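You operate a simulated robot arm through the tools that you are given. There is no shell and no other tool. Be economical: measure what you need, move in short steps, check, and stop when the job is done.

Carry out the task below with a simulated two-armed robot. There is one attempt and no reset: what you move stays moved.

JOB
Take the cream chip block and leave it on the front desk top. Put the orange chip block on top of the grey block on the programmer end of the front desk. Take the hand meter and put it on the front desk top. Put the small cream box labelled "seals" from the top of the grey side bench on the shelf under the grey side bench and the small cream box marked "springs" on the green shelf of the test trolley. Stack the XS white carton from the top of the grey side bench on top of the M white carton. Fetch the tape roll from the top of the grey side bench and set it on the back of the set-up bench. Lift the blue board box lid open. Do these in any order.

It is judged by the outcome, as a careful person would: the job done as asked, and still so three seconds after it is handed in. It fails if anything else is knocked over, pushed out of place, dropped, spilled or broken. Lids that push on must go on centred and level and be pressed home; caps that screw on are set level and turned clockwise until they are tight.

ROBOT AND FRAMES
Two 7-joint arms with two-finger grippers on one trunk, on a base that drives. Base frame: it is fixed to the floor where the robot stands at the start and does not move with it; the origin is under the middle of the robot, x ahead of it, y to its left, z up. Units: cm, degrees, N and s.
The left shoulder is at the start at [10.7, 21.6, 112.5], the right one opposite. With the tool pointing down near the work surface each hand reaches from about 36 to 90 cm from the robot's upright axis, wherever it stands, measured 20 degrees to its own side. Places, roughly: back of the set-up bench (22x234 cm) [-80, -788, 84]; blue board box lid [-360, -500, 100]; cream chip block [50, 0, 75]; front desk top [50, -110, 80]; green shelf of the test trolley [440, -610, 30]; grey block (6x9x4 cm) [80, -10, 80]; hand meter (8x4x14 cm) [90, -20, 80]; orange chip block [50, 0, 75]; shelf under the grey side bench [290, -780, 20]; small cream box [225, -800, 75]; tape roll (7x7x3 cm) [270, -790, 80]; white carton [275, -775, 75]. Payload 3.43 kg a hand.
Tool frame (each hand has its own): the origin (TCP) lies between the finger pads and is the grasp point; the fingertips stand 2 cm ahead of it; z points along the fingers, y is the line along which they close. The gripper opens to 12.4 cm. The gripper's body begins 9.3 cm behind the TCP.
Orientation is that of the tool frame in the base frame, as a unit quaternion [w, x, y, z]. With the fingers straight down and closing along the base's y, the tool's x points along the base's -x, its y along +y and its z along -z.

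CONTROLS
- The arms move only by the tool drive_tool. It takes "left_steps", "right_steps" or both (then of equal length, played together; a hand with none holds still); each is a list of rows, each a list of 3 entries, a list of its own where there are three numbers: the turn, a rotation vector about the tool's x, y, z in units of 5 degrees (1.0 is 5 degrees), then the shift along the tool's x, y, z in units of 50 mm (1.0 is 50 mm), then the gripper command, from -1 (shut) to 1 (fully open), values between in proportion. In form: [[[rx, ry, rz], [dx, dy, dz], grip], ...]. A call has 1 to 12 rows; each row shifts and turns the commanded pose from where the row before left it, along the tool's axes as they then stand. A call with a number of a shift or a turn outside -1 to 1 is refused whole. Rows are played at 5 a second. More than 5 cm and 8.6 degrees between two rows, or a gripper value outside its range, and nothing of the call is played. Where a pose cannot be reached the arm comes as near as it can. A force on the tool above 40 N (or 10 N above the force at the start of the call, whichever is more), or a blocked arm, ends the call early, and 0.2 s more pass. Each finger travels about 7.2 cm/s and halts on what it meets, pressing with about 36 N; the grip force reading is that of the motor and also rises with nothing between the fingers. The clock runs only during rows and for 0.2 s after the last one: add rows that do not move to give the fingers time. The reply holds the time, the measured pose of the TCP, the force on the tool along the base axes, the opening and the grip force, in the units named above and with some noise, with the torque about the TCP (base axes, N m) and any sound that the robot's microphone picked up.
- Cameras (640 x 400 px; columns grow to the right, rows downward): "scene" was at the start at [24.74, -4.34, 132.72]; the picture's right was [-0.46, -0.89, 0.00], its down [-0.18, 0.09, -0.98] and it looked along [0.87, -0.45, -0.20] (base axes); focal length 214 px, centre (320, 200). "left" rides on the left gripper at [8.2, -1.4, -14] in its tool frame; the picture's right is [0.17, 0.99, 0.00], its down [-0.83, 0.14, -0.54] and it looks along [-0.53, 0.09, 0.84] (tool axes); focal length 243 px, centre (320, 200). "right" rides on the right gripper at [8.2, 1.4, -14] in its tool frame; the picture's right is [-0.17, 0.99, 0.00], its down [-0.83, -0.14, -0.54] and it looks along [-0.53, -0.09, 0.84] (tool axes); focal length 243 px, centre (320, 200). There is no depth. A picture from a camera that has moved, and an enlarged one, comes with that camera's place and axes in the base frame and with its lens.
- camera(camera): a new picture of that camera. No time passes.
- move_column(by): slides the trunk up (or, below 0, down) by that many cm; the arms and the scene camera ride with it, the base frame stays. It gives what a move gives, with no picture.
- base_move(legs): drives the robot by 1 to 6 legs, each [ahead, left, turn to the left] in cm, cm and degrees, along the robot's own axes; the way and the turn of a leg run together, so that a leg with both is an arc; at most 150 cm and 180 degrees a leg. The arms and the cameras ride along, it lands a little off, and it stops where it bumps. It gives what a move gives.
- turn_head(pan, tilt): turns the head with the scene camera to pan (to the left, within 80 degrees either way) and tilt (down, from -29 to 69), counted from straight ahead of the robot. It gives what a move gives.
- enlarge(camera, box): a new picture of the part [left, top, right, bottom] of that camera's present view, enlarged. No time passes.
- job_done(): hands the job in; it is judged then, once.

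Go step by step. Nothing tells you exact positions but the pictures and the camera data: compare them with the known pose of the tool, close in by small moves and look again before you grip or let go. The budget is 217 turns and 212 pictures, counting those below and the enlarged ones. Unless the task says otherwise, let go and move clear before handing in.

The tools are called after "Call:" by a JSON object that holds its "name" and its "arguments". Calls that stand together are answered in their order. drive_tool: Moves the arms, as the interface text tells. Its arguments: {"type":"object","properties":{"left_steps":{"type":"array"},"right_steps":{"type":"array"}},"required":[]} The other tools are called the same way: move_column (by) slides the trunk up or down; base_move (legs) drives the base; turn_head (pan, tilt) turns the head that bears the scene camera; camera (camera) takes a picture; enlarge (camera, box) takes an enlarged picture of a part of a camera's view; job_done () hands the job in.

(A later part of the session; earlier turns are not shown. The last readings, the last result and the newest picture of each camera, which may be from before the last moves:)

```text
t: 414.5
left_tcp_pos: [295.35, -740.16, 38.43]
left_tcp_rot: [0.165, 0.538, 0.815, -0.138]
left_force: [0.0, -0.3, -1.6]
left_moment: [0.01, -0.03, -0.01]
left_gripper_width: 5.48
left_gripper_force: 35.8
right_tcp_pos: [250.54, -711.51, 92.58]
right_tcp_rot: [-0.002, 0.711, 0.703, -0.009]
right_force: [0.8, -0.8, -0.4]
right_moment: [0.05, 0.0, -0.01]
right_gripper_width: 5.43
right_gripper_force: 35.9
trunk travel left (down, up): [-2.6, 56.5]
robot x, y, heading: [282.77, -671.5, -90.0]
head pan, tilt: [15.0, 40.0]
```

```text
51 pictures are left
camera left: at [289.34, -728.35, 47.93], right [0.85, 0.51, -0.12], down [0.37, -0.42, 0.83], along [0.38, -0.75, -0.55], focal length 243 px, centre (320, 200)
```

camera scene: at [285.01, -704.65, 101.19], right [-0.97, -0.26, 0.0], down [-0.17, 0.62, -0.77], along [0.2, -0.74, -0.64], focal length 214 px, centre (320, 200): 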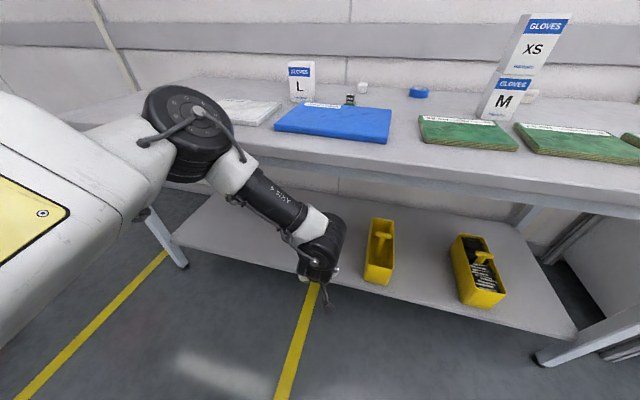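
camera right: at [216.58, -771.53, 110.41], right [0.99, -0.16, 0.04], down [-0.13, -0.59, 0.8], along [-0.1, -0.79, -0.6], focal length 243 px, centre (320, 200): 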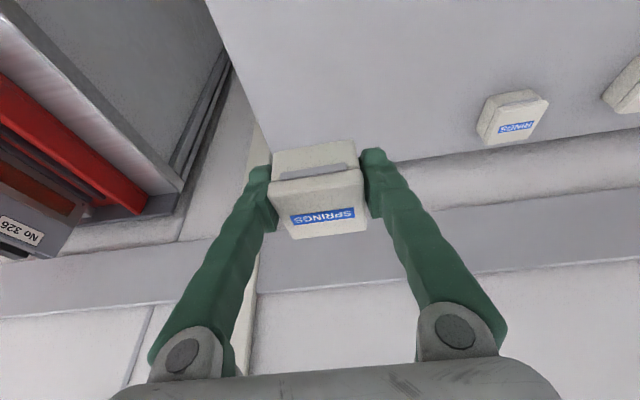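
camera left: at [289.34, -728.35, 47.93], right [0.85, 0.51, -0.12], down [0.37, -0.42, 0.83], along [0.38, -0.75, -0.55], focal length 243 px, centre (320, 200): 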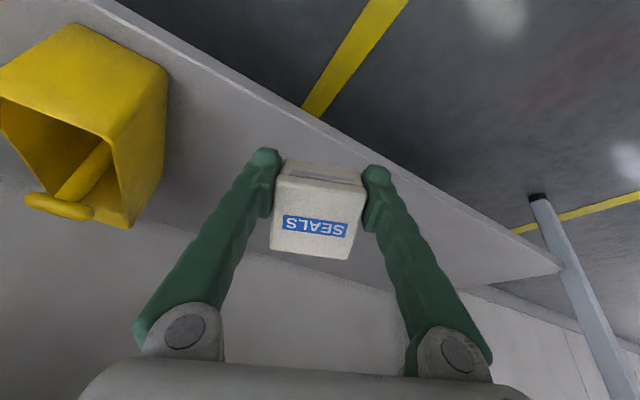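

Call:
{"name": "base_move", "arguments": {"legs": [[11.5, 0, 0]]}}

Call:
{"name": "drive_tool", "arguments": {"left_steps": [[[0, 0, 0], [0.2, 0, 0.45], -1], [[0, 0, 0], [0.2, 0, 0.45], -1], [[0, 0, 0], [0.1, 0, 0.22], -1], [[0, 0, 0], [0, 0, 0], -1]]}}

Call:
{"name": "camera", "arguments": {"camera": "left"}}

Call:
{"name": "camera", "arguments": {"camera": "scene"}}

```text
t: 415.9
left_tcp_pos: [295.39, -750.12, 38.38]
left_tcp_rot: [0.161, 0.543, 0.813, -0.135]
left_force: [0.1, 1.2, -0.8]
left_moment: [0.03, 0.01, -0.01]
left_gripper_width: 5.44
left_gripper_force: 36.1
right_tcp_pos: [250.79, -722.56, 92.54]
right_tcp_rot: [-0.003, 0.709, 0.705, -0.008]
right_force: [-0.1, -0.5, -0.6]
right_moment: [0.02, 0.01, 0.0]
right_gripper_width: 5.45
right_gripper_force: 35.8
trunk travel left (down, up): [-2.6, 56.5]
robot x, y, heading: [282.58, -682.07, -89.5]
head pan, tilt: [15.0, 40.0]
stopped in leg 1: the robot was blocked; the commanded pose is now the measured one
```

```text
t: 416.9
left_tcp_pos: [295.14, -750.41, 32.07]
left_tcp_rot: [0.162, 0.542, 0.814, -0.132]
left_force: [-0.8, 0.5, -1.1]
left_moment: [0.01, -0.02, 0.01]
left_gripper_width: 5.45
left_gripper_force: 35.9
right_tcp_pos: [250.7, -722.71, 92.66]
right_tcp_rot: [-0.002, 0.709, 0.705, -0.009]
right_force: [-0.1, 0.5, -0.9]
right_moment: [0.01, 0.01, 0.01]
right_gripper_width: 5.45
right_gripper_force: 36.2
trunk travel left (down, up): [-2.6, 56.5]
robot x, y, heading: [282.72, -682.29, -89.7]
head pan, tilt: [15.0, 40.0]
```

```text
50 pictures are left
camera left: at [289.3, -738.57, 41.58], right [0.85, 0.51, -0.11], down [0.36, -0.43, 0.82], along [0.37, -0.74, -0.56], focal length 243 px, centre (320, 200)
```

left: 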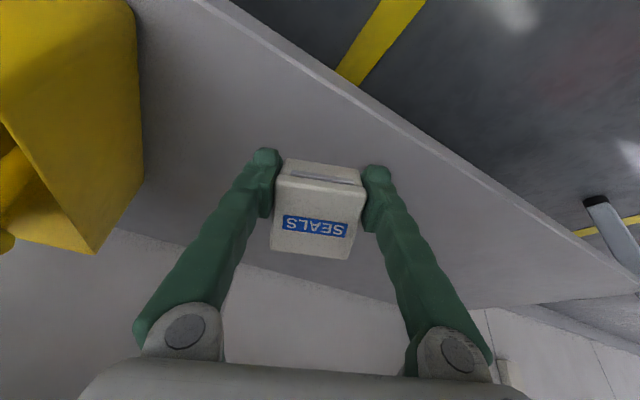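

```text
49 pictures are left
camera scene: at [285.15, -715.62, 101.21], right [-0.97, -0.26, 0.0], down [-0.17, 0.62, -0.77], along [0.2, -0.74, -0.64], focal length 214 px, centre (320, 200)
```

scene: 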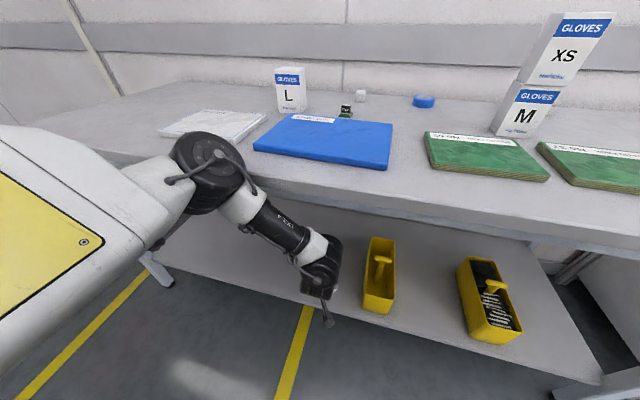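

Blocked by contact near the elbow, but the box is already well over the shelf. Lower gently to contact.

Call:
{"name": "drive_tool", "arguments": {"left_steps": [[[0, 0, 0], [0.03, 0, 0.06], -1], [[0, 0, 0], [0.03, 0, 0.06], -1], [[0, 0, 0], [0.03, 0, 0.06], -1], [[0, 0, 0], [0, 0, 0], -1]]}}

```text
t: 417.9
left_tcp_pos: [295.12, -750.46, 31.09]
left_tcp_rot: [0.16, 0.542, 0.814, -0.134]
left_force: [0.4, 0.6, -0.4]
left_moment: [0.02, 0.0, 0.0]
left_gripper_width: 5.46
left_gripper_force: 36.0
right_tcp_pos: [250.73, -722.82, 92.47]
right_tcp_rot: [-0.004, 0.709, 0.705, -0.008]
right_force: [0.5, 0.0, -1.1]
right_moment: [0.01, 0.02, 0.06]
right_gripper_width: 5.45
right_gripper_force: 36.1
trunk travel left (down, up): [-2.6, 56.5]
robot x, y, heading: [283.01, -682.18, -89.9]
head pan, tilt: [15.0, 40.0]
```

Call:
{"name": "drive_tool", "arguments": {"left_steps": [[[0, 0, 0], [0.03, 0, 0.06], -1], [[0, 0, 0], [0.03, 0, 0.06], -1], [[0, 0, 0], [0.03, 0, 0.06], -1], [[0, 0, 0], [0.03, 0, 0.06], -1], [[0, 0, 0], [0.03, 0, 0.06], -1], [[0, 0, 0], [0, 0, 0], -1]]}}

Call:
{"name": "camera", "arguments": {"camera": "left"}}

```text
t: 419.3
left_tcp_pos: [294.94, -750.43, 29.36]
left_tcp_rot: [0.161, 0.542, 0.814, -0.133]
left_force: [0.7, -0.4, -1.1]
left_moment: [-0.01, -0.02, 0.03]
left_gripper_width: 5.44
left_gripper_force: 36.1
right_tcp_pos: [250.63, -722.84, 92.57]
right_tcp_rot: [-0.003, 0.709, 0.705, -0.007]
right_force: [1.0, 0.1, -0.7]
right_moment: [-0.02, 0.0, -0.02]
right_gripper_width: 5.46
right_gripper_force: 35.6
trunk travel left (down, up): [-2.6, 56.5]
robot x, y, heading: [282.58, -682.11, -89.8]
head pan, tilt: [15.0, 40.0]
```

```text
48 pictures are left
camera left: at [289.12, -738.58, 38.87], right [0.85, 0.51, -0.11], down [0.36, -0.43, 0.82], along [0.37, -0.74, -0.56], focal length 243 px, centre (320, 200)
```

left: 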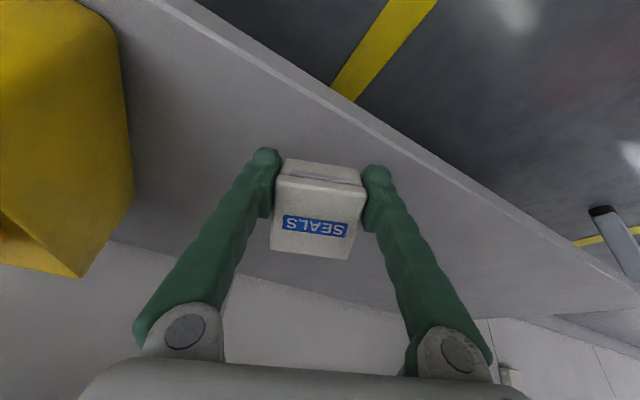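

The shelf is lower than estimated (≈20), so the box needs to be further in. Extend the arm itself 5 cm forward.

Call:
{"name": "drive_tool", "arguments": {"left_steps": [[[0, 0, 0], [-0.42, -0.18, 0.19], -1], [[0, 0, 0], [-0.42, -0.18, 0.19], -1], [[0, 0, 0], [-0.25, -0.11, 0.12], -1], [[0, 0, 0], [0, 0, 0], -1]]}}

Call:
{"name": "camera", "arguments": {"camera": "left"}}

Call:
{"name": "camera", "arguments": {"camera": "scene"}}

```text
t: 420.3
left_tcp_pos: [295.26, -756.82, 29.3]
left_tcp_rot: [0.161, 0.543, 0.814, -0.133]
left_force: [0.4, -0.4, 0.0]
left_moment: [0.01, 0.02, -0.02]
left_gripper_width: 5.45
left_gripper_force: 36.1
right_tcp_pos: [250.72, -722.84, 92.64]
right_tcp_rot: [-0.003, 0.709, 0.705, -0.008]
right_force: [-0.5, -1.1, -1.0]
right_moment: [0.02, -0.02, -0.01]
right_gripper_width: 5.46
right_gripper_force: 36.1
trunk travel left (down, up): [-2.6, 56.5]
robot x, y, heading: [282.72, -682.26, -89.6]
head pan, tilt: [15.0, 40.0]
```

```text
47 pictures are left
camera left: at [289.28, -745.02, 38.83], right [0.85, 0.51, -0.11], down [0.36, -0.43, 0.82], along [0.37, -0.74, -0.56], focal length 243 px, centre (320, 200)
```

left: 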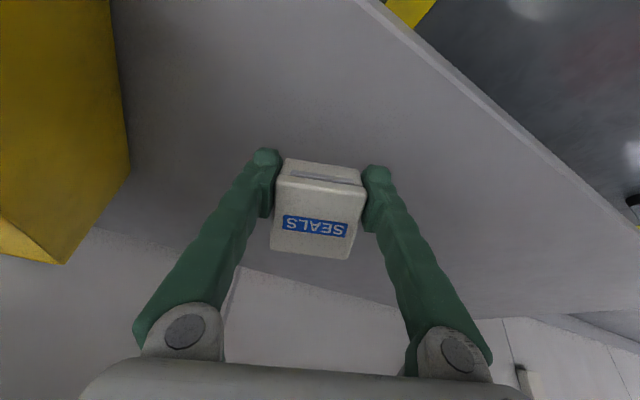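

```text
46 pictures are left
camera scene: at [285.15, -715.63, 101.21], right [-0.97, -0.26, 0.0], down [-0.17, 0.62, -0.77], along [0.2, -0.74, -0.64], focal length 214 px, centre (320, 200)
```

scene: 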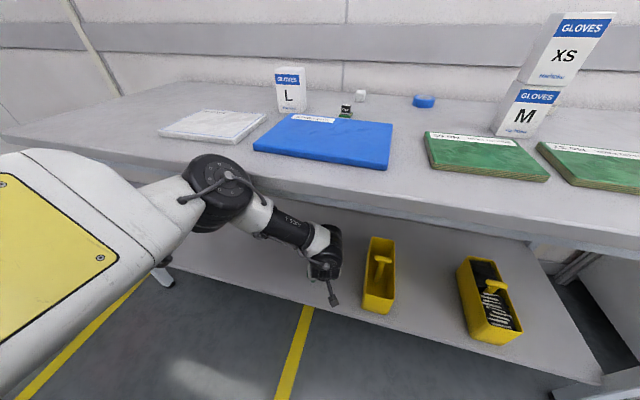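

Call:
{"name": "drive_tool", "arguments": {"left_steps": [[[0, 0, 0], [0.035, 0, 0.08], -1], [[0, 0, 0], [0.035, 0, 0.08], -1], [[0, 0, 0], [0.035, 0, 0.08], -1], [[0, 0, 0], [0.035, 0, 0.08], -1], [[0, 0, 0], [0.035, 0, 0.08], -1], [[0, 0, 0], [0.035, 0, 0.08], -1], [[0, 0, 0], [0, 0, 0], -1]]}}

Call:
{"name": "camera", "arguments": {"camera": "left"}}

```text
t: 421.9
left_tcp_pos: [294.85, -756.73, 26.66]
left_tcp_rot: [0.161, 0.542, 0.814, -0.133]
left_force: [-0.6, -0.1, -0.4]
left_moment: [0.01, 0.01, -0.01]
left_gripper_width: 5.46
left_gripper_force: 36.8
right_tcp_pos: [250.58, -722.7, 92.55]
right_tcp_rot: [-0.003, 0.709, 0.705, -0.007]
right_force: [0.7, 0.6, -0.1]
right_moment: [-0.01, 0.02, 0.03]
right_gripper_width: 5.46
right_gripper_force: 35.6
trunk travel left (down, up): [-2.6, 56.5]
robot x, y, heading: [282.71, -682.53, -89.7]
head pan, tilt: [15.0, 40.0]
```

```text
45 pictures are left
camera left: at [289.0, -745.03, 36.26], right [0.85, 0.51, -0.11], down [0.36, -0.43, 0.82], along [0.37, -0.74, -0.56], focal length 243 px, centre (320, 200)
```

left: 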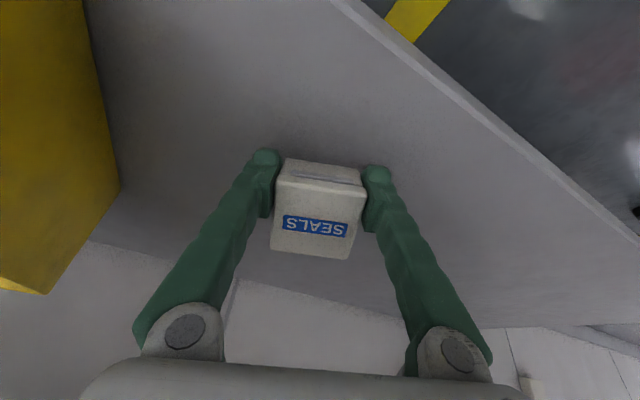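

Getting close (contact shadow appearing). Continue down finely.

Call:
{"name": "drive_tool", "arguments": {"left_steps": [[[0, 0, 0], [0.03, 0, 0.07], -1], [[0, 0, 0], [0.03, 0, 0.07], -1], [[0, 0, 0], [0.03, 0, 0.07], -1], [[0, 0, 0], [0.03, 0, 0.07], -1], [[0, 0, 0], [0.03, 0, 0.07], -1], [[0, 0, 0], [0, 0, 0], -1]]}}

```text
t: 423.3
left_tcp_pos: [294.87, -757.04, 25.11]
left_tcp_rot: [0.162, 0.542, 0.813, -0.135]
left_force: [1.3, -0.9, 20.2]
left_moment: [0.21, -0.44, -0.03]
left_gripper_width: 5.48
left_gripper_force: 35.5
right_tcp_pos: [250.64, -722.61, 92.75]
right_tcp_rot: [-0.003, 0.709, 0.705, -0.008]
right_force: [1.1, -0.9, -0.2]
right_moment: [0.0, 0.01, 0.01]
right_gripper_width: 5.47
right_gripper_force: 35.8
trunk travel left (down, up): [-2.6, 56.5]
robot x, y, heading: [282.74, -682.21, -89.9]
head pan, tilt: [15.0, 40.0]
```

Near edge of the box touches the shelf. Release; it settles flat.

Call:
{"name": "drive_tool", "arguments": {"left_steps": [[[0, 0, 0], [0, 0, 0], -0.05], [[0, 0, 0], [0, 0, 0], 0.1], [[0, 0, 0], [0, 0, 0], 0.3], [[0, 0, 0], [0, 0, 0], 0.3], [[0, 0, 0], [0, 0, 0], 0.3]]}}

Call:
{"name": "camera", "arguments": {"camera": "left"}}

```text
t: 424.5
left_tcp_pos: [294.72, -756.84, 24.94]
left_tcp_rot: [0.161, 0.542, 0.813, -0.135]
left_force: [-13.4, -3.7, 14.8]
left_moment: [0.2, -0.23, 0.15]
left_gripper_width: 7.19
left_gripper_force: 0.0
right_tcp_pos: [250.6, -722.68, 92.73]
right_tcp_rot: [-0.002, 0.709, 0.705, -0.008]
right_force: [-0.8, 0.5, 0.9]
right_moment: [0.01, -0.01, 0.01]
right_gripper_width: 5.47
right_gripper_force: 35.9
trunk travel left (down, up): [-2.6, 56.5]
robot x, y, heading: [282.7, -682.18, -89.9]
head pan, tilt: [15.0, 40.0]
```

```text
44 pictures are left
camera left: at [288.8, -745.04, 34.49], right [0.85, 0.51, -0.11], down [0.36, -0.43, 0.82], along [0.37, -0.74, -0.56], focal length 243 px, centre (320, 200)
```

left: 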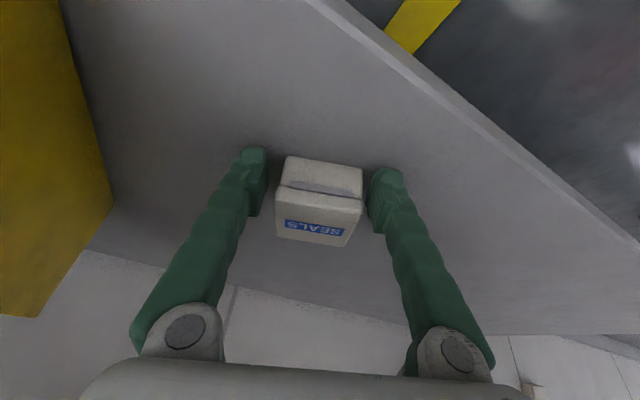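

Call:
{"name": "drive_tool", "arguments": {"left_steps": [[[0, 0, 0], [0, 0, -0.08], 0.2], [[0, 0, 0], [0, 0, -0.1], 0.4], [[0, 0, 0], [0, 0, -0.3], 0.4], [[0, 0, 0], [0, 0, -0.6], 0.4], [[0, 0, 0], [0, 0, -0.6], 0.4], [[0, 0, 0], [0, 0, 0], 0.4]]}}

Call:
{"name": "camera", "arguments": {"camera": "left"}}

```text
t: 425.9
left_tcp_pos: [293.76, -753.19, 32.43]
left_tcp_rot: [0.16, 0.544, 0.813, -0.133]
left_force: [-0.3, 0.3, 0.9]
left_moment: [0.01, -0.01, 0.01]
left_gripper_width: 8.68
left_gripper_force: 0.1
right_tcp_pos: [250.68, -722.77, 92.55]
right_tcp_rot: [-0.002, 0.709, 0.705, -0.01]
right_force: [0.5, 0.0, -1.0]
right_moment: [0.03, 0.0, 0.0]
right_gripper_width: 5.46
right_gripper_force: 36.7
trunk travel left (down, up): [-2.6, 56.5]
robot x, y, heading: [282.94, -682.03, -89.9]
head pan, tilt: [15.0, 40.0]
```

```text
43 pictures are left
camera left: at [287.87, -741.46, 41.98], right [0.85, 0.51, -0.11], down [0.36, -0.44, 0.82], along [0.37, -0.74, -0.56], focal length 243 px, centre (320, 200)
```

left: 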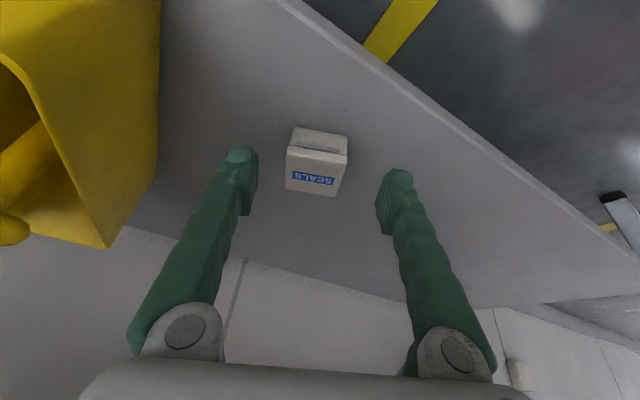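

SEALS is on the shelf. Back out, raise, and prepare the left hand (yaw 0, pitch ~20°) for the tape roll.

Call:
{"name": "base_move", "arguments": {"legs": [[-28, 0, 0]]}}

Call:
{"name": "move_column", "arguments": {"by": 40}}

Call:
{"name": "drive_tool", "arguments": {"left_steps": [[[0, 0, 1], [-0.4, 0, -0.85], 0.5], [[0, 0, 1], [-0.4, 0, -0.85], 0.5], [[0, 0, 1], [-0.4, 0, -0.85], 0.5], [[0, 0, 1], [-0.4, 0, -0.85], 0.5], [[0, 0, 0.4], [-0.4, 0, -0.85], 0.5], [[0, 0, 0], [-0.4, 0, -0.85], 0.5], [[0, 0, 0], [-0.4, 0, -0.85], 0.5], [[0, 0, 0], [0, 0, 0], 0.5]]}}

Call:
{"name": "base_move", "arguments": {"legs": [[0, -37, 0], [50, 0, 0]]}}

Call:
{"name": "camera", "arguments": {"camera": "left"}}

```text
t: 428.2
left_tcp_pos: [293.89, -725.77, 32.55]
left_tcp_rot: [0.161, 0.542, 0.814, -0.134]
left_force: [-0.6, -0.2, -0.7]
left_moment: [-0.01, 0.01, 0.01]
left_gripper_width: 8.66
left_gripper_force: 0.0
right_tcp_pos: [250.69, -695.15, 92.66]
right_tcp_rot: [-0.003, 0.708, 0.706, -0.008]
right_force: [-0.2, 0.4, -0.2]
right_moment: [0.0, 0.0, 0.02]
right_gripper_width: 5.47
right_gripper_force: 36.1
trunk travel left (down, up): [-2.6, 56.5]
robot x, y, heading: [282.65, -654.92, -89.7]
head pan, tilt: [15.0, 40.0]
```

```text
t: 432.1
left_tcp_pos: [293.81, -725.75, 72.45]
left_tcp_rot: [0.161, 0.542, 0.814, -0.134]
left_force: [-0.2, 0.3, 0.2]
left_moment: [-0.03, -0.01, 0.0]
left_gripper_width: 8.67
left_gripper_force: 0.0
right_tcp_pos: [250.63, -695.11, 132.37]
right_tcp_rot: [0.0, 0.709, 0.706, -0.008]
right_force: [-0.5, -0.3, -0.3]
right_moment: [-0.02, -0.02, 0.01]
right_gripper_width: 5.46
right_gripper_force: 35.9
trunk travel left (down, up): [-42.6, 16.5]
robot x, y, heading: [282.61, -654.62, -89.7]
head pan, tilt: [15.0, 40.0]
```

```text
t: 433.6
left_tcp_pos: [294.86, -719.02, 91.23]
left_tcp_rot: [0.127, 0.68, 0.722, -0.025]
left_force: [-0.1, 0.5, -0.5]
left_moment: [0.0, -0.02, -0.04]
left_gripper_width: 9.31
left_gripper_force: 0.0
left hand out of reach, approached as far as the arm can: row 3, 4, 5
right_tcp_pos: [250.61, -695.08, 132.42]
right_tcp_rot: [0.0, 0.708, 0.706, -0.008]
right_force: [-0.6, -0.4, -0.1]
right_moment: [0.05, 0.0, 0.02]
right_gripper_width: 5.48
right_gripper_force: 36.2
trunk travel left (down, up): [-42.6, 16.5]
robot x, y, heading: [283.11, -654.85, -89.8]
head pan, tilt: [15.0, 40.0]
stopped in row 7 (left hand): the arm was blocked; the commanded pose is now the measured one
```

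```text
t: 442.2
left_tcp_pos: [258.31, -768.89, 91.66]
left_tcp_rot: [0.129, 0.679, 0.722, -0.027]
left_force: [-0.8, -0.5, 0.3]
left_moment: [0.01, 0.02, 0.0]
left_gripper_width: 9.32
left_gripper_force: 0.1
right_tcp_pos: [213.91, -744.85, 132.47]
right_tcp_rot: [0.0, 0.708, 0.706, -0.008]
right_force: [0.7, 0.2, -0.7]
right_moment: [0.0, 0.03, 0.0]
right_gripper_width: 5.47
right_gripper_force: 35.8
trunk travel left (down, up): [-42.6, 16.5]
robot x, y, heading: [245.67, -704.3, -89.5]
head pan, tilt: [15.0, 40.0]
```

```text
42 pictures are left
camera left: at [254.5, -758.07, 103.17], right [0.97, 0.24, 0.1], down [0.1, -0.68, 0.72], along [0.24, -0.69, -0.68], focal length 243 px, centre (320, 200)
```

left: 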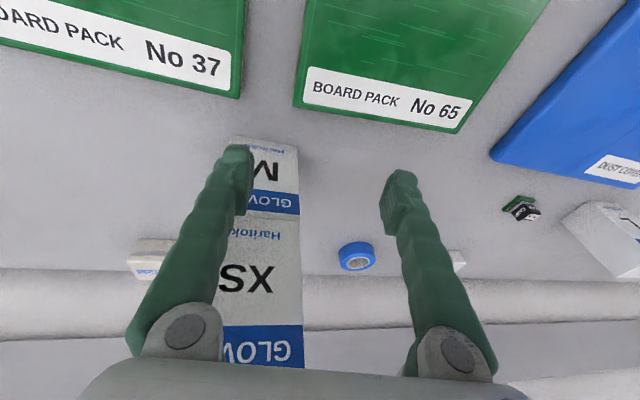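

Close to the carton stack though not touching. Back off, then fix the left tool orientation and raise it.

Call:
{"name": "base_move", "arguments": {"legs": [[-22, 0, 0]]}}

Call:
{"name": "drive_tool", "arguments": {"left_steps": [[[0, 0, 0], [-0.3, 0.4, -0.7], 0.5], [[0, 0, 0], [-0.3, 0.4, -0.7], 0.5], [[0.87, -0.73, 0.2], [-0.2, 0.4, -0.5], 0.5], [[0.87, -0.73, 0.2], [-0.2, 0.4, -0.5], 0.5], [[0, 0, 0], [-0.3, 0, -0.7], 0.5], [[0, 0, 0], [-0.5, 0, 0], 0.5], [[0, 0, 0], [0, 0, 0], 0.5]]}}

Call:
{"name": "camera", "arguments": {"camera": "left"}}

```text
t: 444.1
left_tcp_pos: [257.99, -747.37, 91.53]
left_tcp_rot: [0.126, 0.68, 0.722, -0.028]
left_force: [0.1, -0.5, 0.6]
left_moment: [0.01, -0.03, -0.02]
left_gripper_width: 9.31
left_gripper_force: 0.1
right_tcp_pos: [213.72, -723.09, 132.44]
right_tcp_rot: [0.0, 0.709, 0.705, -0.008]
right_force: [0.4, -0.5, -1.1]
right_moment: [0.01, -0.02, 0.03]
right_gripper_width: 5.44
right_gripper_force: 35.8
trunk travel left (down, up): [-42.6, 16.5]
robot x, y, heading: [246.05, -682.58, -89.8]
head pan, tilt: [15.0, 40.0]
```

```text
t: 445.7
left_tcp_pos: [258.76, -745.68, 108.08]
left_tcp_rot: [0.121, 0.695, 0.698, -0.123]
left_force: [-0.2, 0.5, -0.4]
left_moment: [-0.02, 0.01, -0.01]
left_gripper_width: 9.3
left_gripper_force: 0.0
left hand out of reach, approached as far as the arm can: row 1, 2, 3, 4, 5, 6
right_tcp_pos: [213.82, -722.92, 132.44]
right_tcp_rot: [0.0, 0.709, 0.705, -0.009]
right_force: [-0.1, 0.4, -0.7]
right_moment: [-0.01, -0.03, 0.0]
right_gripper_width: 5.44
right_gripper_force: 36.2
trunk travel left (down, up): [-42.6, 16.5]
robot x, y, heading: [245.94, -682.44, -89.8]
head pan, tilt: [15.0, 40.0]
```

```text
41 pictures are left
camera left: at [257.27, -733.32, 118.47], right [0.99, 0.16, -0.06], down [0.14, -0.59, 0.79], along [0.09, -0.79, -0.61], focal length 243 px, centre (320, 200)
```

left: 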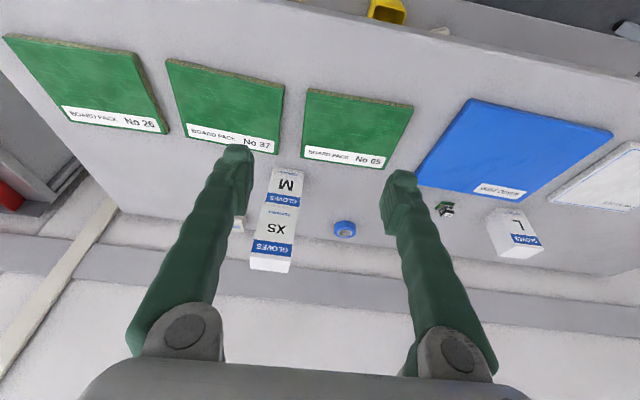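

Call:
{"name": "drive_tool", "arguments": {"left_steps": [[[0, 0, 0], [0, 0.9, 0], 0.5], [[0, 0, 0], [0, 0.9, 0], 0.5], [[0, 0, 0], [0, 0.8, 0], 0.5], [[0, 0, 0], [0, 0, 0], 0.5]]}}

```text
t: 446.7
left_tcp_pos: [263.62, -740.68, 104.63]
left_tcp_rot: [0.124, 0.693, 0.7, -0.123]
left_force: [-0.6, -0.4, -0.4]
left_moment: [0.03, 0.03, 0.04]
left_gripper_width: 9.29
left_gripper_force: 0.0
left hand out of reach, approached as far as the arm can: row 1, 2, 3
right_tcp_pos: [213.81, -722.91, 132.41]
right_tcp_rot: [0.0, 0.709, 0.705, -0.007]
right_force: [-0.5, 0.2, -1.0]
right_moment: [0.0, 0.0, 0.01]
right_gripper_width: 5.46
right_gripper_force: 36.1
trunk travel left (down, up): [-42.6, 16.5]
robot x, y, heading: [246.01, -682.22, -90.0]
head pan, tilt: [15.0, 40.0]
```

The tape is round, so yaw is free: turn the left tool −25°, then bring it over the tape with the base.

Call:
{"name": "drive_tool", "arguments": {"left_steps": [[[0, 0, -1], [0, 0, 0], 0.5], [[0, 0, -1], [0, 0, 0], 0.5], [[0, 0, -1], [0, 0, 0], 0.5], [[0, 0, -1], [0, 0, 0], 0.5], [[0, 0, -1], [0, 0, 0], 0.5], [[0, 0, 0], [-0.6, 0.4, 0], 0.5], [[0, 0, 0], [-0.6, 0.4, 0], 0.5], [[0, 0, 0], [-0.6, 0.4, 0], 0.5], [[0, 0, 0], [0, 0, 0], 0.5]]}}

```text
t: 448.7
left_tcp_pos: [272.83, -746.07, 106.91]
left_tcp_rot: [0.091, 0.53, 0.83, -0.147]
left_force: [-0.9, 0.6, 0.1]
left_moment: [0.01, 0.02, 0.0]
left_gripper_width: 9.34
left_gripper_force: 0.1
right_tcp_pos: [213.66, -722.75, 132.37]
right_tcp_rot: [0.001, 0.709, 0.705, -0.008]
right_force: [0.5, -0.4, -0.7]
right_moment: [0.03, -0.01, 0.01]
right_gripper_width: 5.46
right_gripper_force: 35.8
trunk travel left (down, up): [-42.6, 16.5]
robot x, y, heading: [245.94, -682.41, -89.9]
head pan, tilt: [15.0, 40.0]
```

Call:
{"name": "base_move", "arguments": {"legs": [[38, 0, 0]]}}

Call:
{"name": "camera", "arguments": {"camera": "left"}}

```text
t: 451.5
left_tcp_pos: [272.93, -783.66, 106.76]
left_tcp_rot: [0.091, 0.53, 0.83, -0.146]
left_force: [-0.5, -0.5, -0.1]
left_moment: [-0.01, -0.03, -0.02]
left_gripper_width: 9.31
left_gripper_force: 0.0
right_tcp_pos: [213.68, -760.35, 132.54]
right_tcp_rot: [0.001, 0.709, 0.705, -0.008]
right_force: [0.2, -0.2, -0.5]
right_moment: [0.01, 0.0, 0.03]
right_gripper_width: 5.45
right_gripper_force: 36.6
trunk travel left (down, up): [-42.6, 16.5]
robot x, y, heading: [245.82, -720.38, -90.0]
head pan, tilt: [15.0, 40.0]
```

```text
40 pictures are left
camera left: at [268.13, -772.42, 117.67], right [0.83, 0.53, -0.2], down [0.48, -0.47, 0.74], along [0.3, -0.71, -0.64], focal length 243 px, centre (320, 200)
```

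left: 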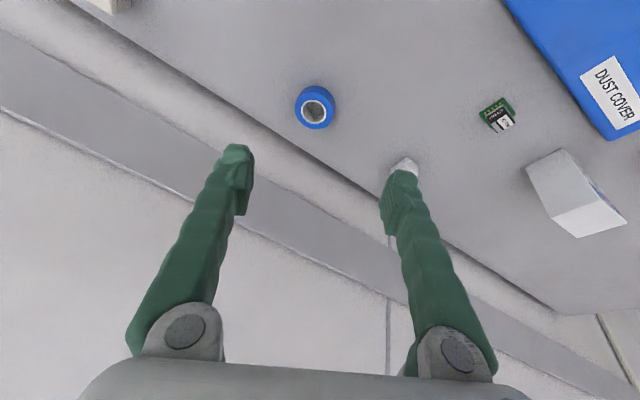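

Call:
{"name": "drive_tool", "arguments": {"left_steps": [[[-0.59, -0.12, 0.23], [0, -0.3, 0], 0.5], [[-0.59, -0.12, 0.23], [0, -0.3, 0], 0.5], [[0, 0, 0], [0.03, -0.1, 0.9], 0.5], [[0, 0, 0], [0.03, -0.1, 0.9], 0.5], [[0, 0, 0], [0.03, -0.1, 0.9], 0.5], [[0, 0, 0], [0.03, 0, 0.9], 0.5], [[0, 0, 0], [0, 0, 0], 0.5]]}}

Call:
{"name": "camera", "arguments": {"camera": "left"}}

```text
t: 453.1
left_tcp_pos: [270.21, -790.64, 90.11]
left_tcp_rot: [0.131, 0.54, 0.824, -0.108]
left_force: [-0.6, 0.1, 0.2]
left_moment: [0.02, 0.0, -0.01]
left_gripper_width: 9.29
left_gripper_force: 0.1
right_tcp_pos: [213.77, -760.34, 132.54]
right_tcp_rot: [0.001, 0.709, 0.705, -0.008]
right_force: [-0.3, 0.3, -0.4]
right_moment: [-0.03, 0.0, -0.01]
right_gripper_width: 5.47
right_gripper_force: 35.9
trunk travel left (down, up): [-42.6, 16.5]
robot x, y, heading: [245.96, -720.0, -89.9]
head pan, tilt: [15.0, 40.0]
```

```text
39 pictures are left
camera left: at [264.27, -779.76, 100.66], right [0.84, 0.53, -0.09], down [0.39, -0.49, 0.78], along [0.37, -0.69, -0.62], focal length 243 px, centre (320, 200)
```

left: 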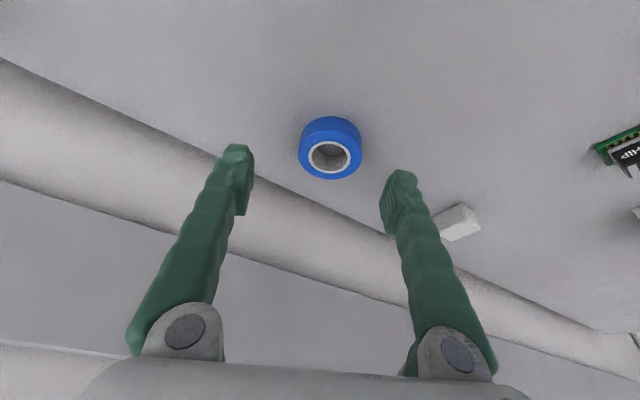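

Call:
{"name": "drive_tool", "arguments": {"left_steps": [[[0, 0, 0], [-0.03, 0.06, 0.6], 0.5], [[0, 0, 0], [-0.03, 0.06, 0.6], 0.5], [[0, 0, 0], [0, 0, 0.5], 0.5], [[0, 0, 0], [0, 0, 0], 0.5]]}}

Call:
{"name": "camera", "arguments": {"camera": "left"}}

```text
t: 454.1
left_tcp_pos: [269.93, -791.82, 82.44]
left_tcp_rot: [0.132, 0.537, 0.826, -0.109]
left_force: [1.1, 0.3, 0.2]
left_moment: [0.02, 0.02, 0.01]
left_gripper_width: 9.29
left_gripper_force: 0.2
left hand out of reach, approached as far as the arm can: row 2, 3
right_tcp_pos: [213.77, -760.48, 132.51]
right_tcp_rot: [0.0, 0.709, 0.705, -0.008]
right_force: [-0.4, 0.3, -1.9]
right_moment: [0.01, 0.02, -0.04]
right_gripper_width: 5.48
right_gripper_force: 35.9
trunk travel left (down, up): [-42.6, 16.5]
robot x, y, heading: [245.83, -720.21, -89.8]
head pan, tilt: [15.0, 40.0]
```

```text
38 pictures are left
camera left: at [264.02, -780.87, 92.98], right [0.84, 0.54, -0.09], down [0.4, -0.49, 0.78], along [0.37, -0.69, -0.62], focal length 243 px, centre (320, 200)
```

left: 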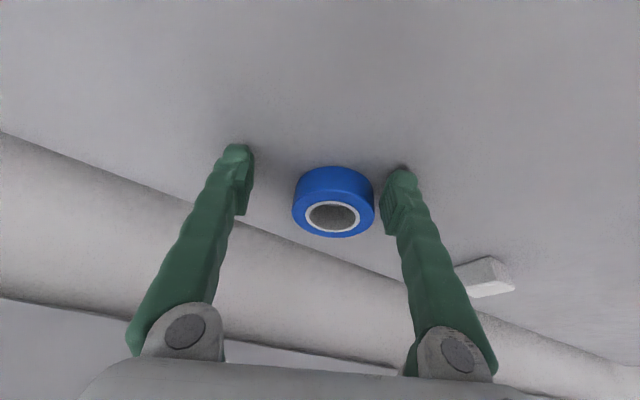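

Call:
{"name": "base_move", "arguments": {"legs": [[1.6, 1.9, 0]]}}

Call:
{"name": "drive_tool", "arguments": {"left_steps": [[[0, 0, 0], [0, 0, 0], -0.2], [[0, 0, 0], [0, 0, 0], -1], [[0, 0, 0], [0, 0, 0], -1], [[0, 0, 0], [0, 0, 0], -1], [[0, 0, 0], [0, 0, 0], -1]]}}

Call:
{"name": "camera", "arguments": {"camera": "left"}}

```text
t: 455.1
left_tcp_pos: [271.68, -793.47, 82.56]
left_tcp_rot: [0.132, 0.537, 0.826, -0.108]
left_force: [0.2, 0.2, 0.1]
left_moment: [0.0, -0.01, -0.01]
left_gripper_width: 9.29
left_gripper_force: 0.1
right_tcp_pos: [215.37, -761.94, 132.41]
right_tcp_rot: [0.001, 0.71, 0.705, -0.009]
right_force: [-0.5, -1.2, 0.1]
right_moment: [-0.03, -0.02, -0.02]
right_gripper_width: 5.47
right_gripper_force: 36.2
trunk travel left (down, up): [-42.6, 16.5]
robot x, y, heading: [247.62, -721.5, -89.8]
head pan, tilt: [15.0, 40.0]
```

```text
t: 456.3
left_tcp_pos: [271.78, -793.36, 82.41]
left_tcp_rot: [0.132, 0.538, 0.826, -0.108]
left_force: [0.1, 0.3, 0.2]
left_moment: [-0.01, 0.02, 0.0]
left_gripper_width: 6.19
left_gripper_force: 36.0
right_tcp_pos: [215.46, -762.07, 132.55]
right_tcp_rot: [0.0, 0.71, 0.705, -0.008]
right_force: [0.3, 0.0, -1.0]
right_moment: [0.0, -0.01, 0.02]
right_gripper_width: 5.49
right_gripper_force: 36.2
trunk travel left (down, up): [-42.6, 16.5]
robot x, y, heading: [247.59, -721.49, -90.0]
head pan, tilt: [15.0, 40.0]
```

```text
37 pictures are left
camera left: at [265.85, -782.45, 92.99], right [0.84, 0.54, -0.09], down [0.39, -0.49, 0.78], along [0.37, -0.69, -0.62], focal length 243 px, centre (320, 200)
```

left: 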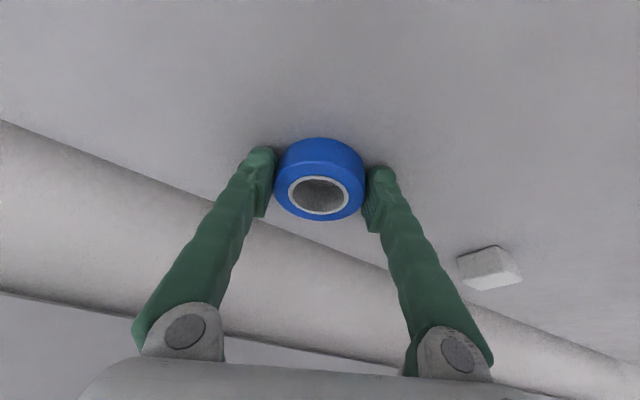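

Tape is gripped. Lift, back out, and turn east toward the test trolley.

Call:
{"name": "drive_tool", "arguments": {"left_steps": [[[0, 0, 0], [-0.15, 0, -0.4], -1], [[0, 0, 0], [-0.3, 0, -0.85], -1], [[0, 0, 0], [-0.3, 0, -0.85], -1], [[0, 0, 0], [-0.3, 0, -0.85], -1], [[0, 0, 0], [-0.3, 0, -0.85], -1], [[0, 0, 0], [-0.3, 0, -0.85], -1], [[0, 0, 0], [0, 0, 0], -1]]}}

Call:
{"name": "base_move", "arguments": {"legs": [[-85, 0, 0], [0, 0, 90]]}}

Call:
{"name": "turn_head", "arguments": {"pan": -5, "tilt": 25}}

Call:
{"name": "camera", "arguments": {"camera": "scene"}}

```text
t: 457.9
left_tcp_pos: [272.81, -793.41, 107.15]
left_tcp_rot: [0.132, 0.537, 0.826, -0.107]
left_force: [-0.4, 0.6, -0.4]
left_moment: [0.02, 0.0, -0.01]
left_gripper_width: 6.21
left_gripper_force: 35.8
right_tcp_pos: [215.52, -762.08, 132.4]
right_tcp_rot: [0.0, 0.71, 0.704, -0.008]
right_force: [0.2, 0.2, -0.5]
right_moment: [0.01, 0.03, 0.01]
right_gripper_width: 5.45
right_gripper_force: 36.7
trunk travel left (down, up): [-42.6, 16.5]
robot x, y, heading: [247.96, -721.46, -90.2]
head pan, tilt: [15.0, 40.0]
```

```text
t: 468.6
left_tcp_pos: [320.66, -614.68, 107.09]
left_tcp_rot: [0.171, -0.191, 0.966, 0.015]
left_force: [-0.3, -0.5, -0.4]
left_moment: [0.02, -0.02, 0.0]
left_gripper_width: 6.18
left_gripper_force: 35.8
right_tcp_pos: [287.76, -670.99, 132.44]
right_tcp_rot: [0.006, 0.016, 1.0, -0.005]
right_force: [-0.7, -0.2, -0.3]
right_moment: [0.02, -0.01, 0.03]
right_gripper_width: 5.46
right_gripper_force: 36.1
trunk travel left (down, up): [-42.6, 16.5]
robot x, y, heading: [248.51, -637.89, -1.6]
head pan, tilt: [15.0, 40.0]
```

```text
t: 469.4
left_tcp_pos: [320.86, -614.66, 107.27]
left_tcp_rot: [0.17, -0.191, 0.967, 0.016]
left_force: [0.2, -0.4, -0.5]
left_moment: [0.0, -0.03, 0.01]
left_gripper_width: 6.17
left_gripper_force: 36.6
right_tcp_pos: [287.7, -670.97, 132.51]
right_tcp_rot: [0.006, 0.017, 1.0, -0.005]
right_force: [-0.2, 0.6, -0.9]
right_moment: [0.02, 0.02, -0.02]
right_gripper_width: 5.47
right_gripper_force: 36.1
trunk travel left (down, up): [-42.6, 16.5]
robot x, y, heading: [248.33, -637.5, -1.5]
head pan, tilt: [-5.0, 25.0]
```

```text
36 pictures are left
camera scene: at [270.09, -639.11, 145.59], right [-0.11, -0.99, 0.0], down [-0.42, 0.05, -0.91], along [0.9, -0.1, -0.42], focal length 214 px, centre (320, 200)
```

scene: 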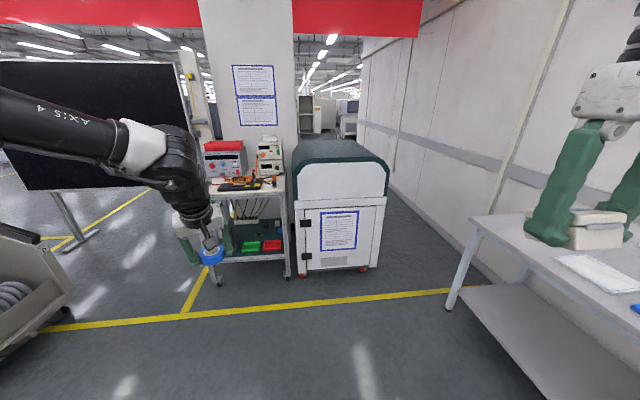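

Call:
{"name": "enlarge", "arguments": {"camera": "scene", "box": [190, 160, 310, 290]}}

```text
3.08 times, centred on (250, 225) of scene
camera zoom: at [270.09, -639.11, 145.59], right [-0.11, -0.99, 0.0], down [-0.42, 0.05, -0.91], along [0.9, -0.1, -0.42], focal length 660 px, centre (535, 123)
```

zoom: 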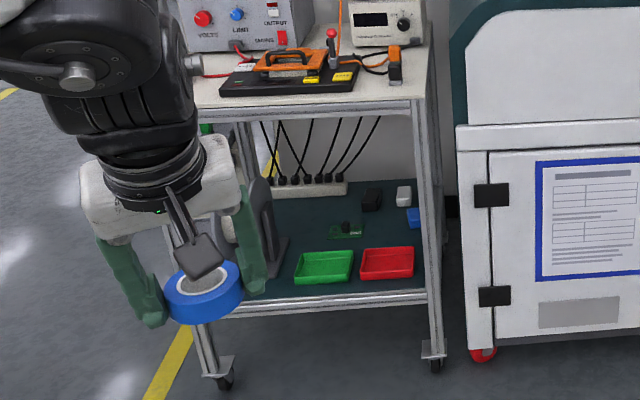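

The test trolley's green shelf is at z≈26, front x≈419; a free spot lies behind the red tray near [446,-613]. The SPRINGS box is level when the tool is pitched 20°. First retract the left hand (tape), then position.

Call:
{"name": "drive_tool", "arguments": {"left_steps": [[[0, 0, 0], [0.52, 0.29, -0.59], -1], [[0, 0, 0], [0.52, 0.29, -0.59], -1], [[0, 0, 0], [0.52, 0.29, -0.59], -1], [[0, 0, 0], [0.52, 0.29, -0.59], -1], [[0, 0, 0], [0.52, 0.29, -0.59], -1], [[0, 0, 0], [0.52, 0.29, -0.59], -1], [[0, 0, 0], [0.52, 0.2, -0.59], -1], [[0, 0, 0], [0, 0, 0], -1]]}}

Call:
{"name": "base_move", "arguments": {"legs": [[0, 0, 1.5], [0, 48, 0], [65, 0, 0]]}}

Call:
{"name": "move_column", "arguments": {"by": -40}}

Call:
{"name": "drive_tool", "arguments": {"right_steps": [[[0, -1, 0], [0, 0, 0.8], -1], [[0, -1, 0], [0, 0, 0.9], -1], [[0, -1, 0], [0, 0, 0.9], -1], [[0, -1, 0], [0, 0, 0.9], -1], [[0, 0, 0], [0.3, 0, 0.85], -1], [[0, 0, 0], [0.3, 0, 0.85], -1], [[0, 0, 0], [0.3, 0, 0.85], -1], [[0, 0, 0], [0.3, 0, 0.85], -1], [[0, 0, 0], [0.3, 0, 0.85], -1], [[0, 0, 0], [0.3, 0, 0.85], -1], [[0, 0, 0], [0, 0, 0], -1]]}}

Call:
{"name": "camera", "arguments": {"camera": "right"}}

Call:
{"name": "camera", "arguments": {"camera": "scene"}}

```text
t: 471.2
left_tcp_pos: [294.99, -614.53, 119.59]
left_tcp_rot: [0.169, -0.191, 0.967, 0.014]
left_force: [-0.1, -0.5, 0.4]
left_moment: [-0.02, 0.03, -0.01]
left_gripper_width: 6.16
left_gripper_force: 36.1
left hand out of reach, approached as far as the arm can: row 7
right_tcp_pos: [287.82, -670.95, 132.39]
right_tcp_rot: [0.005, 0.017, 1.0, -0.005]
right_force: [0.9, -0.1, -0.4]
right_moment: [-0.01, 0.08, -0.01]
right_gripper_width: 5.47
right_gripper_force: 36.0
trunk travel left (down, up): [-42.6, 16.5]
robot x, y, heading: [248.19, -638.1, -1.5]
head pan, tilt: [-5.0, 25.0]
```

```text
t: 482.4
left_tcp_pos: [357.58, -564.15, 119.76]
left_tcp_rot: [0.169, -0.211, 0.963, 0.017]
left_force: [0.1, -0.1, 0.2]
left_moment: [0.03, 0.0, 0.01]
left_gripper_width: 6.17
left_gripper_force: 35.9
right_tcp_pos: [352.79, -620.84, 132.58]
right_tcp_rot: [0.005, -0.004, 1.0, -0.006]
right_force: [-1.0, -0.2, -0.5]
right_moment: [0.01, 0.01, 0.02]
right_gripper_width: 5.49
right_gripper_force: 36.0
trunk travel left (down, up): [-42.6, 16.5]
robot x, y, heading: [312.32, -589.25, 0.7]
head pan, tilt: [-5.0, 25.0]
```

```text
t: 486.2
left_tcp_pos: [362.88, -564.14, 68.02]
left_tcp_rot: [0.014, -0.206, 0.977, 0.048]
left_force: [0.1, 0.2, -0.1]
left_moment: [0.01, 0.0, 0.0]
left_gripper_width: 6.18
left_gripper_force: 36.8
right_tcp_pos: [352.77, -620.94, 92.54]
right_tcp_rot: [0.006, -0.003, 1.0, -0.005]
right_force: [0.9, 0.7, -1.6]
right_moment: [0.0, -0.04, 0.0]
right_gripper_width: 5.47
right_gripper_force: 36.2
trunk travel left (down, up): [-2.6, 56.5]
robot x, y, heading: [312.05, -589.0, 0.9]
head pan, tilt: [-5.0, 25.0]
```

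```text
t: 488.6
left_tcp_pos: [363.02, -564.12, 68.09]
left_tcp_rot: [0.014, -0.206, 0.977, 0.047]
left_force: [0.4, -0.3, -0.7]
left_moment: [0.04, 0.01, 0.02]
left_gripper_width: 6.18
left_gripper_force: 36.1
right_tcp_pos: [367.7, -623.17, 61.21]
right_tcp_rot: [0.179, -0.005, 0.984, -0.005]
right_force: [-0.2, -0.1, -0.7]
right_moment: [-0.02, -0.02, -0.01]
right_gripper_width: 5.47
right_gripper_force: 36.3
right hand out of reach, approached as far as the arm can: row 2, 3, 4, 5, 6, 7, 8, 9
trunk travel left (down, up): [-2.6, 56.5]
robot x, y, heading: [312.11, -589.36, 1.0]
head pan, tilt: [-5.0, 25.0]
```

```text
34 pictures are left
camera right: at [355.1, -621.99, 71.39], right [0.15, 0.99, 0.05], down [0.59, -0.13, 0.8], along [0.8, -0.09, -0.6], focal length 243 px, centre (320, 200)
```

right: 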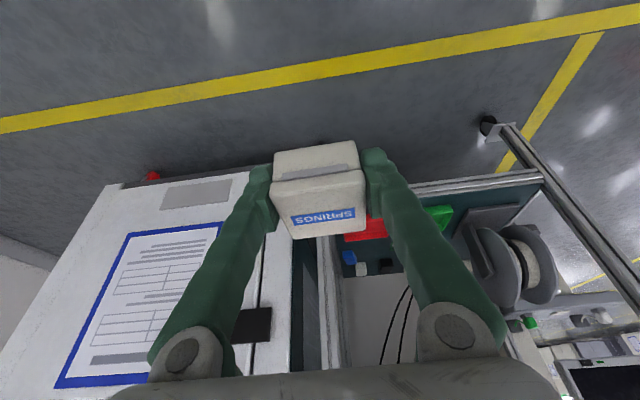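

```text
33 pictures are left
camera scene: at [346.31, -589.57, 103.55], right [-0.07, -1.0, 0.0], down [-0.42, 0.03, -0.91], along [0.9, -0.07, -0.42], focal length 214 px, centre (320, 200)
```

scene: 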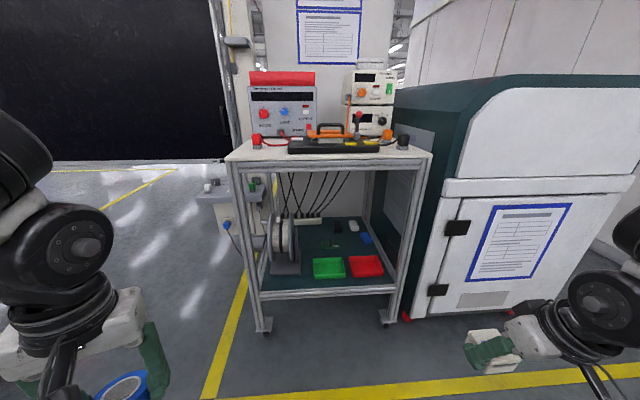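

Call:
{"name": "enlarge", "arguments": {"camera": "scene", "box": [240, 200, 420, 312]}}

```text
3.56 times, centred on (330, 256) of scene
camera zoom: at [346.31, -589.57, 103.55], right [-0.07, -1.0, 0.0], down [-0.42, 0.03, -0.91], along [0.9, -0.07, -0.42], focal length 763 px, centre (284, 1)
```

zoom: 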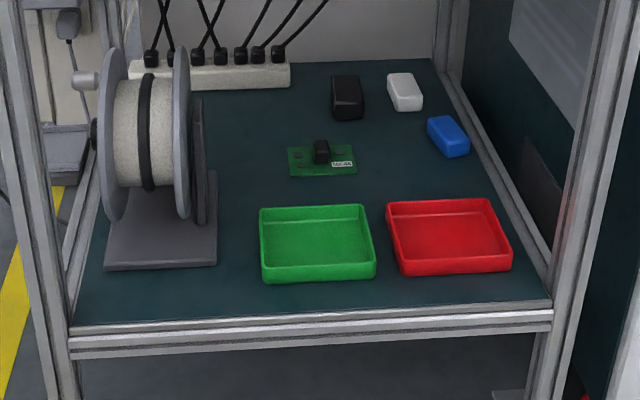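

There is a clear 8 cm deep spot in front of the reel stand at about [420,-579], right at the shelf front. Shift left, lower the right hand, and check.

Call:
{"name": "base_move", "arguments": {"legs": [[0, 43, -1]]}}

Call:
{"name": "drive_tool", "arguments": {"right_steps": [[[0, 0, 0], [0.33, 0, 0.87], -1], [[0, 0, 0], [0.33, 0, 0.87], -1], [[0, 0, 0], [0.33, 0, 0.87], -1], [[0, 0, 0], [0.33, 0, 0.87], -1], [[0, 0, 0], [0.33, 0, 0.87], -1], [[0, 0, 0], [0.3, 0, 0.8], -1], [[0, 0, 0], [0, 0, 0], -1]]}}

Call:
{"name": "camera", "arguments": {"camera": "right"}}

Call:
{"name": "camera", "arguments": {"camera": "scene"}}

```text
t: 494.8
left_tcp_pos: [363.46, -522.38, 68.09]
left_tcp_rot: [0.013, -0.195, 0.98, 0.047]
left_force: [0.6, 0.1, -0.7]
left_moment: [0.02, 0.03, 0.01]
left_gripper_width: 6.2
left_gripper_force: 35.9
right_tcp_pos: [366.87, -581.71, 61.1]
right_tcp_rot: [0.179, 0.007, 0.984, -0.007]
right_force: [-0.3, -0.2, -1.2]
right_moment: [0.0, 0.01, 0.0]
right_gripper_width: 5.46
right_gripper_force: 35.8
trunk travel left (down, up): [-2.6, 56.5]
robot x, y, heading: [311.88, -546.15, -0.3]
head pan, tilt: [-5.0, 25.0]
```

```text
t: 496.4
left_tcp_pos: [363.44, -522.44, 68.04]
left_tcp_rot: [0.014, -0.195, 0.98, 0.047]
left_force: [0.1, -0.4, -0.3]
left_moment: [-0.01, -0.02, 0.01]
left_gripper_width: 6.18
left_gripper_force: 36.7
right_tcp_pos: [366.82, -582.01, 33.48]
right_tcp_rot: [0.18, 0.006, 0.984, -0.006]
right_force: [0.2, -0.6, -0.9]
right_moment: [0.02, -0.02, 0.02]
right_gripper_width: 5.48
right_gripper_force: 36.4
trunk travel left (down, up): [-2.6, 56.5]
robot x, y, heading: [311.91, -546.17, -0.3]
head pan, tilt: [-5.0, 25.0]
```

```text
31 pictures are left
camera right: at [354.23, -580.42, 43.72], right [0.17, 0.98, 0.05], down [0.58, -0.14, 0.8], along [0.79, -0.11, -0.6], focal length 243 px, centre (320, 200)
```

right: 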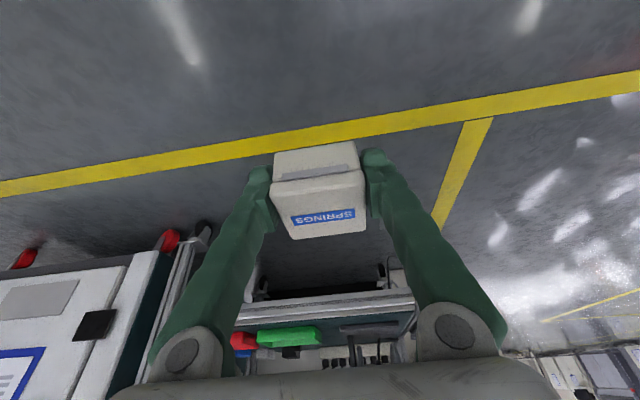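

```text
30 pictures are left
camera scene: at [346.15, -547.47, 103.55], right [-0.09, -1.0, 0.0], down [-0.42, 0.04, -0.91], along [0.9, -0.09, -0.42], focal length 214 px, centre (320, 200)
```

scene: 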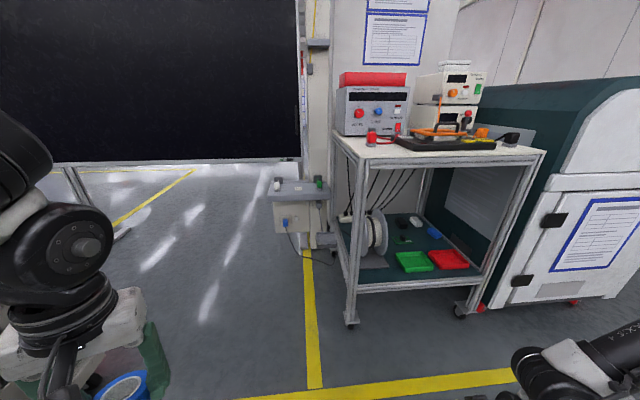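

Call:
{"name": "base_move", "arguments": {"legs": [[42, 0, 0]]}}

Call:
{"name": "camera", "arguments": {"camera": "right"}}

```text
t: 499.6
left_tcp_pos: [405.98, -522.42, 68.17]
left_tcp_rot: [0.014, -0.197, 0.979, 0.047]
left_force: [-0.5, 0.8, -0.5]
left_moment: [-0.02, 0.02, 0.0]
left_gripper_width: 6.18
left_gripper_force: 36.4
right_tcp_pos: [408.72, -581.99, 33.19]
right_tcp_rot: [0.168, 0.001, 0.986, -0.007]
right_force: [-1.2, 0.2, -0.8]
right_moment: [0.02, -0.01, -0.01]
right_gripper_width: 5.45
right_gripper_force: 35.7
trunk travel left (down, up): [-2.6, 56.5]
robot x, y, heading: [354.12, -546.64, -0.2]
head pan, tilt: [-5.0, 25.0]
stopped in leg 1: the force on the tool passed its limit at 61 N (the readings are from after the stop); the commanded pose is now the measured one
```

```text
29 pictures are left
camera right: at [396.32, -580.63, 43.69], right [0.16, 0.99, 0.04], down [0.6, -0.13, 0.79], along [0.78, -0.1, -0.61], focal length 243 px, centre (320, 200)
```

right: 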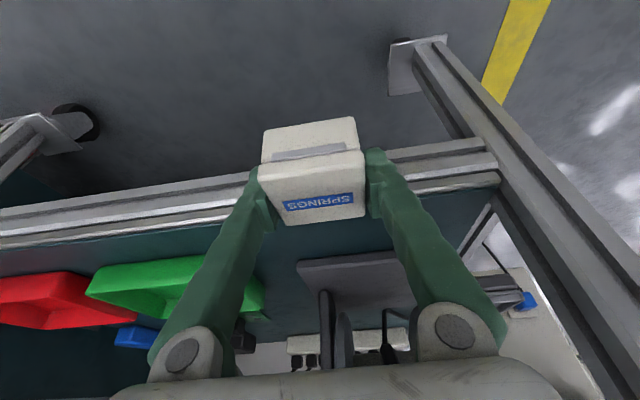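

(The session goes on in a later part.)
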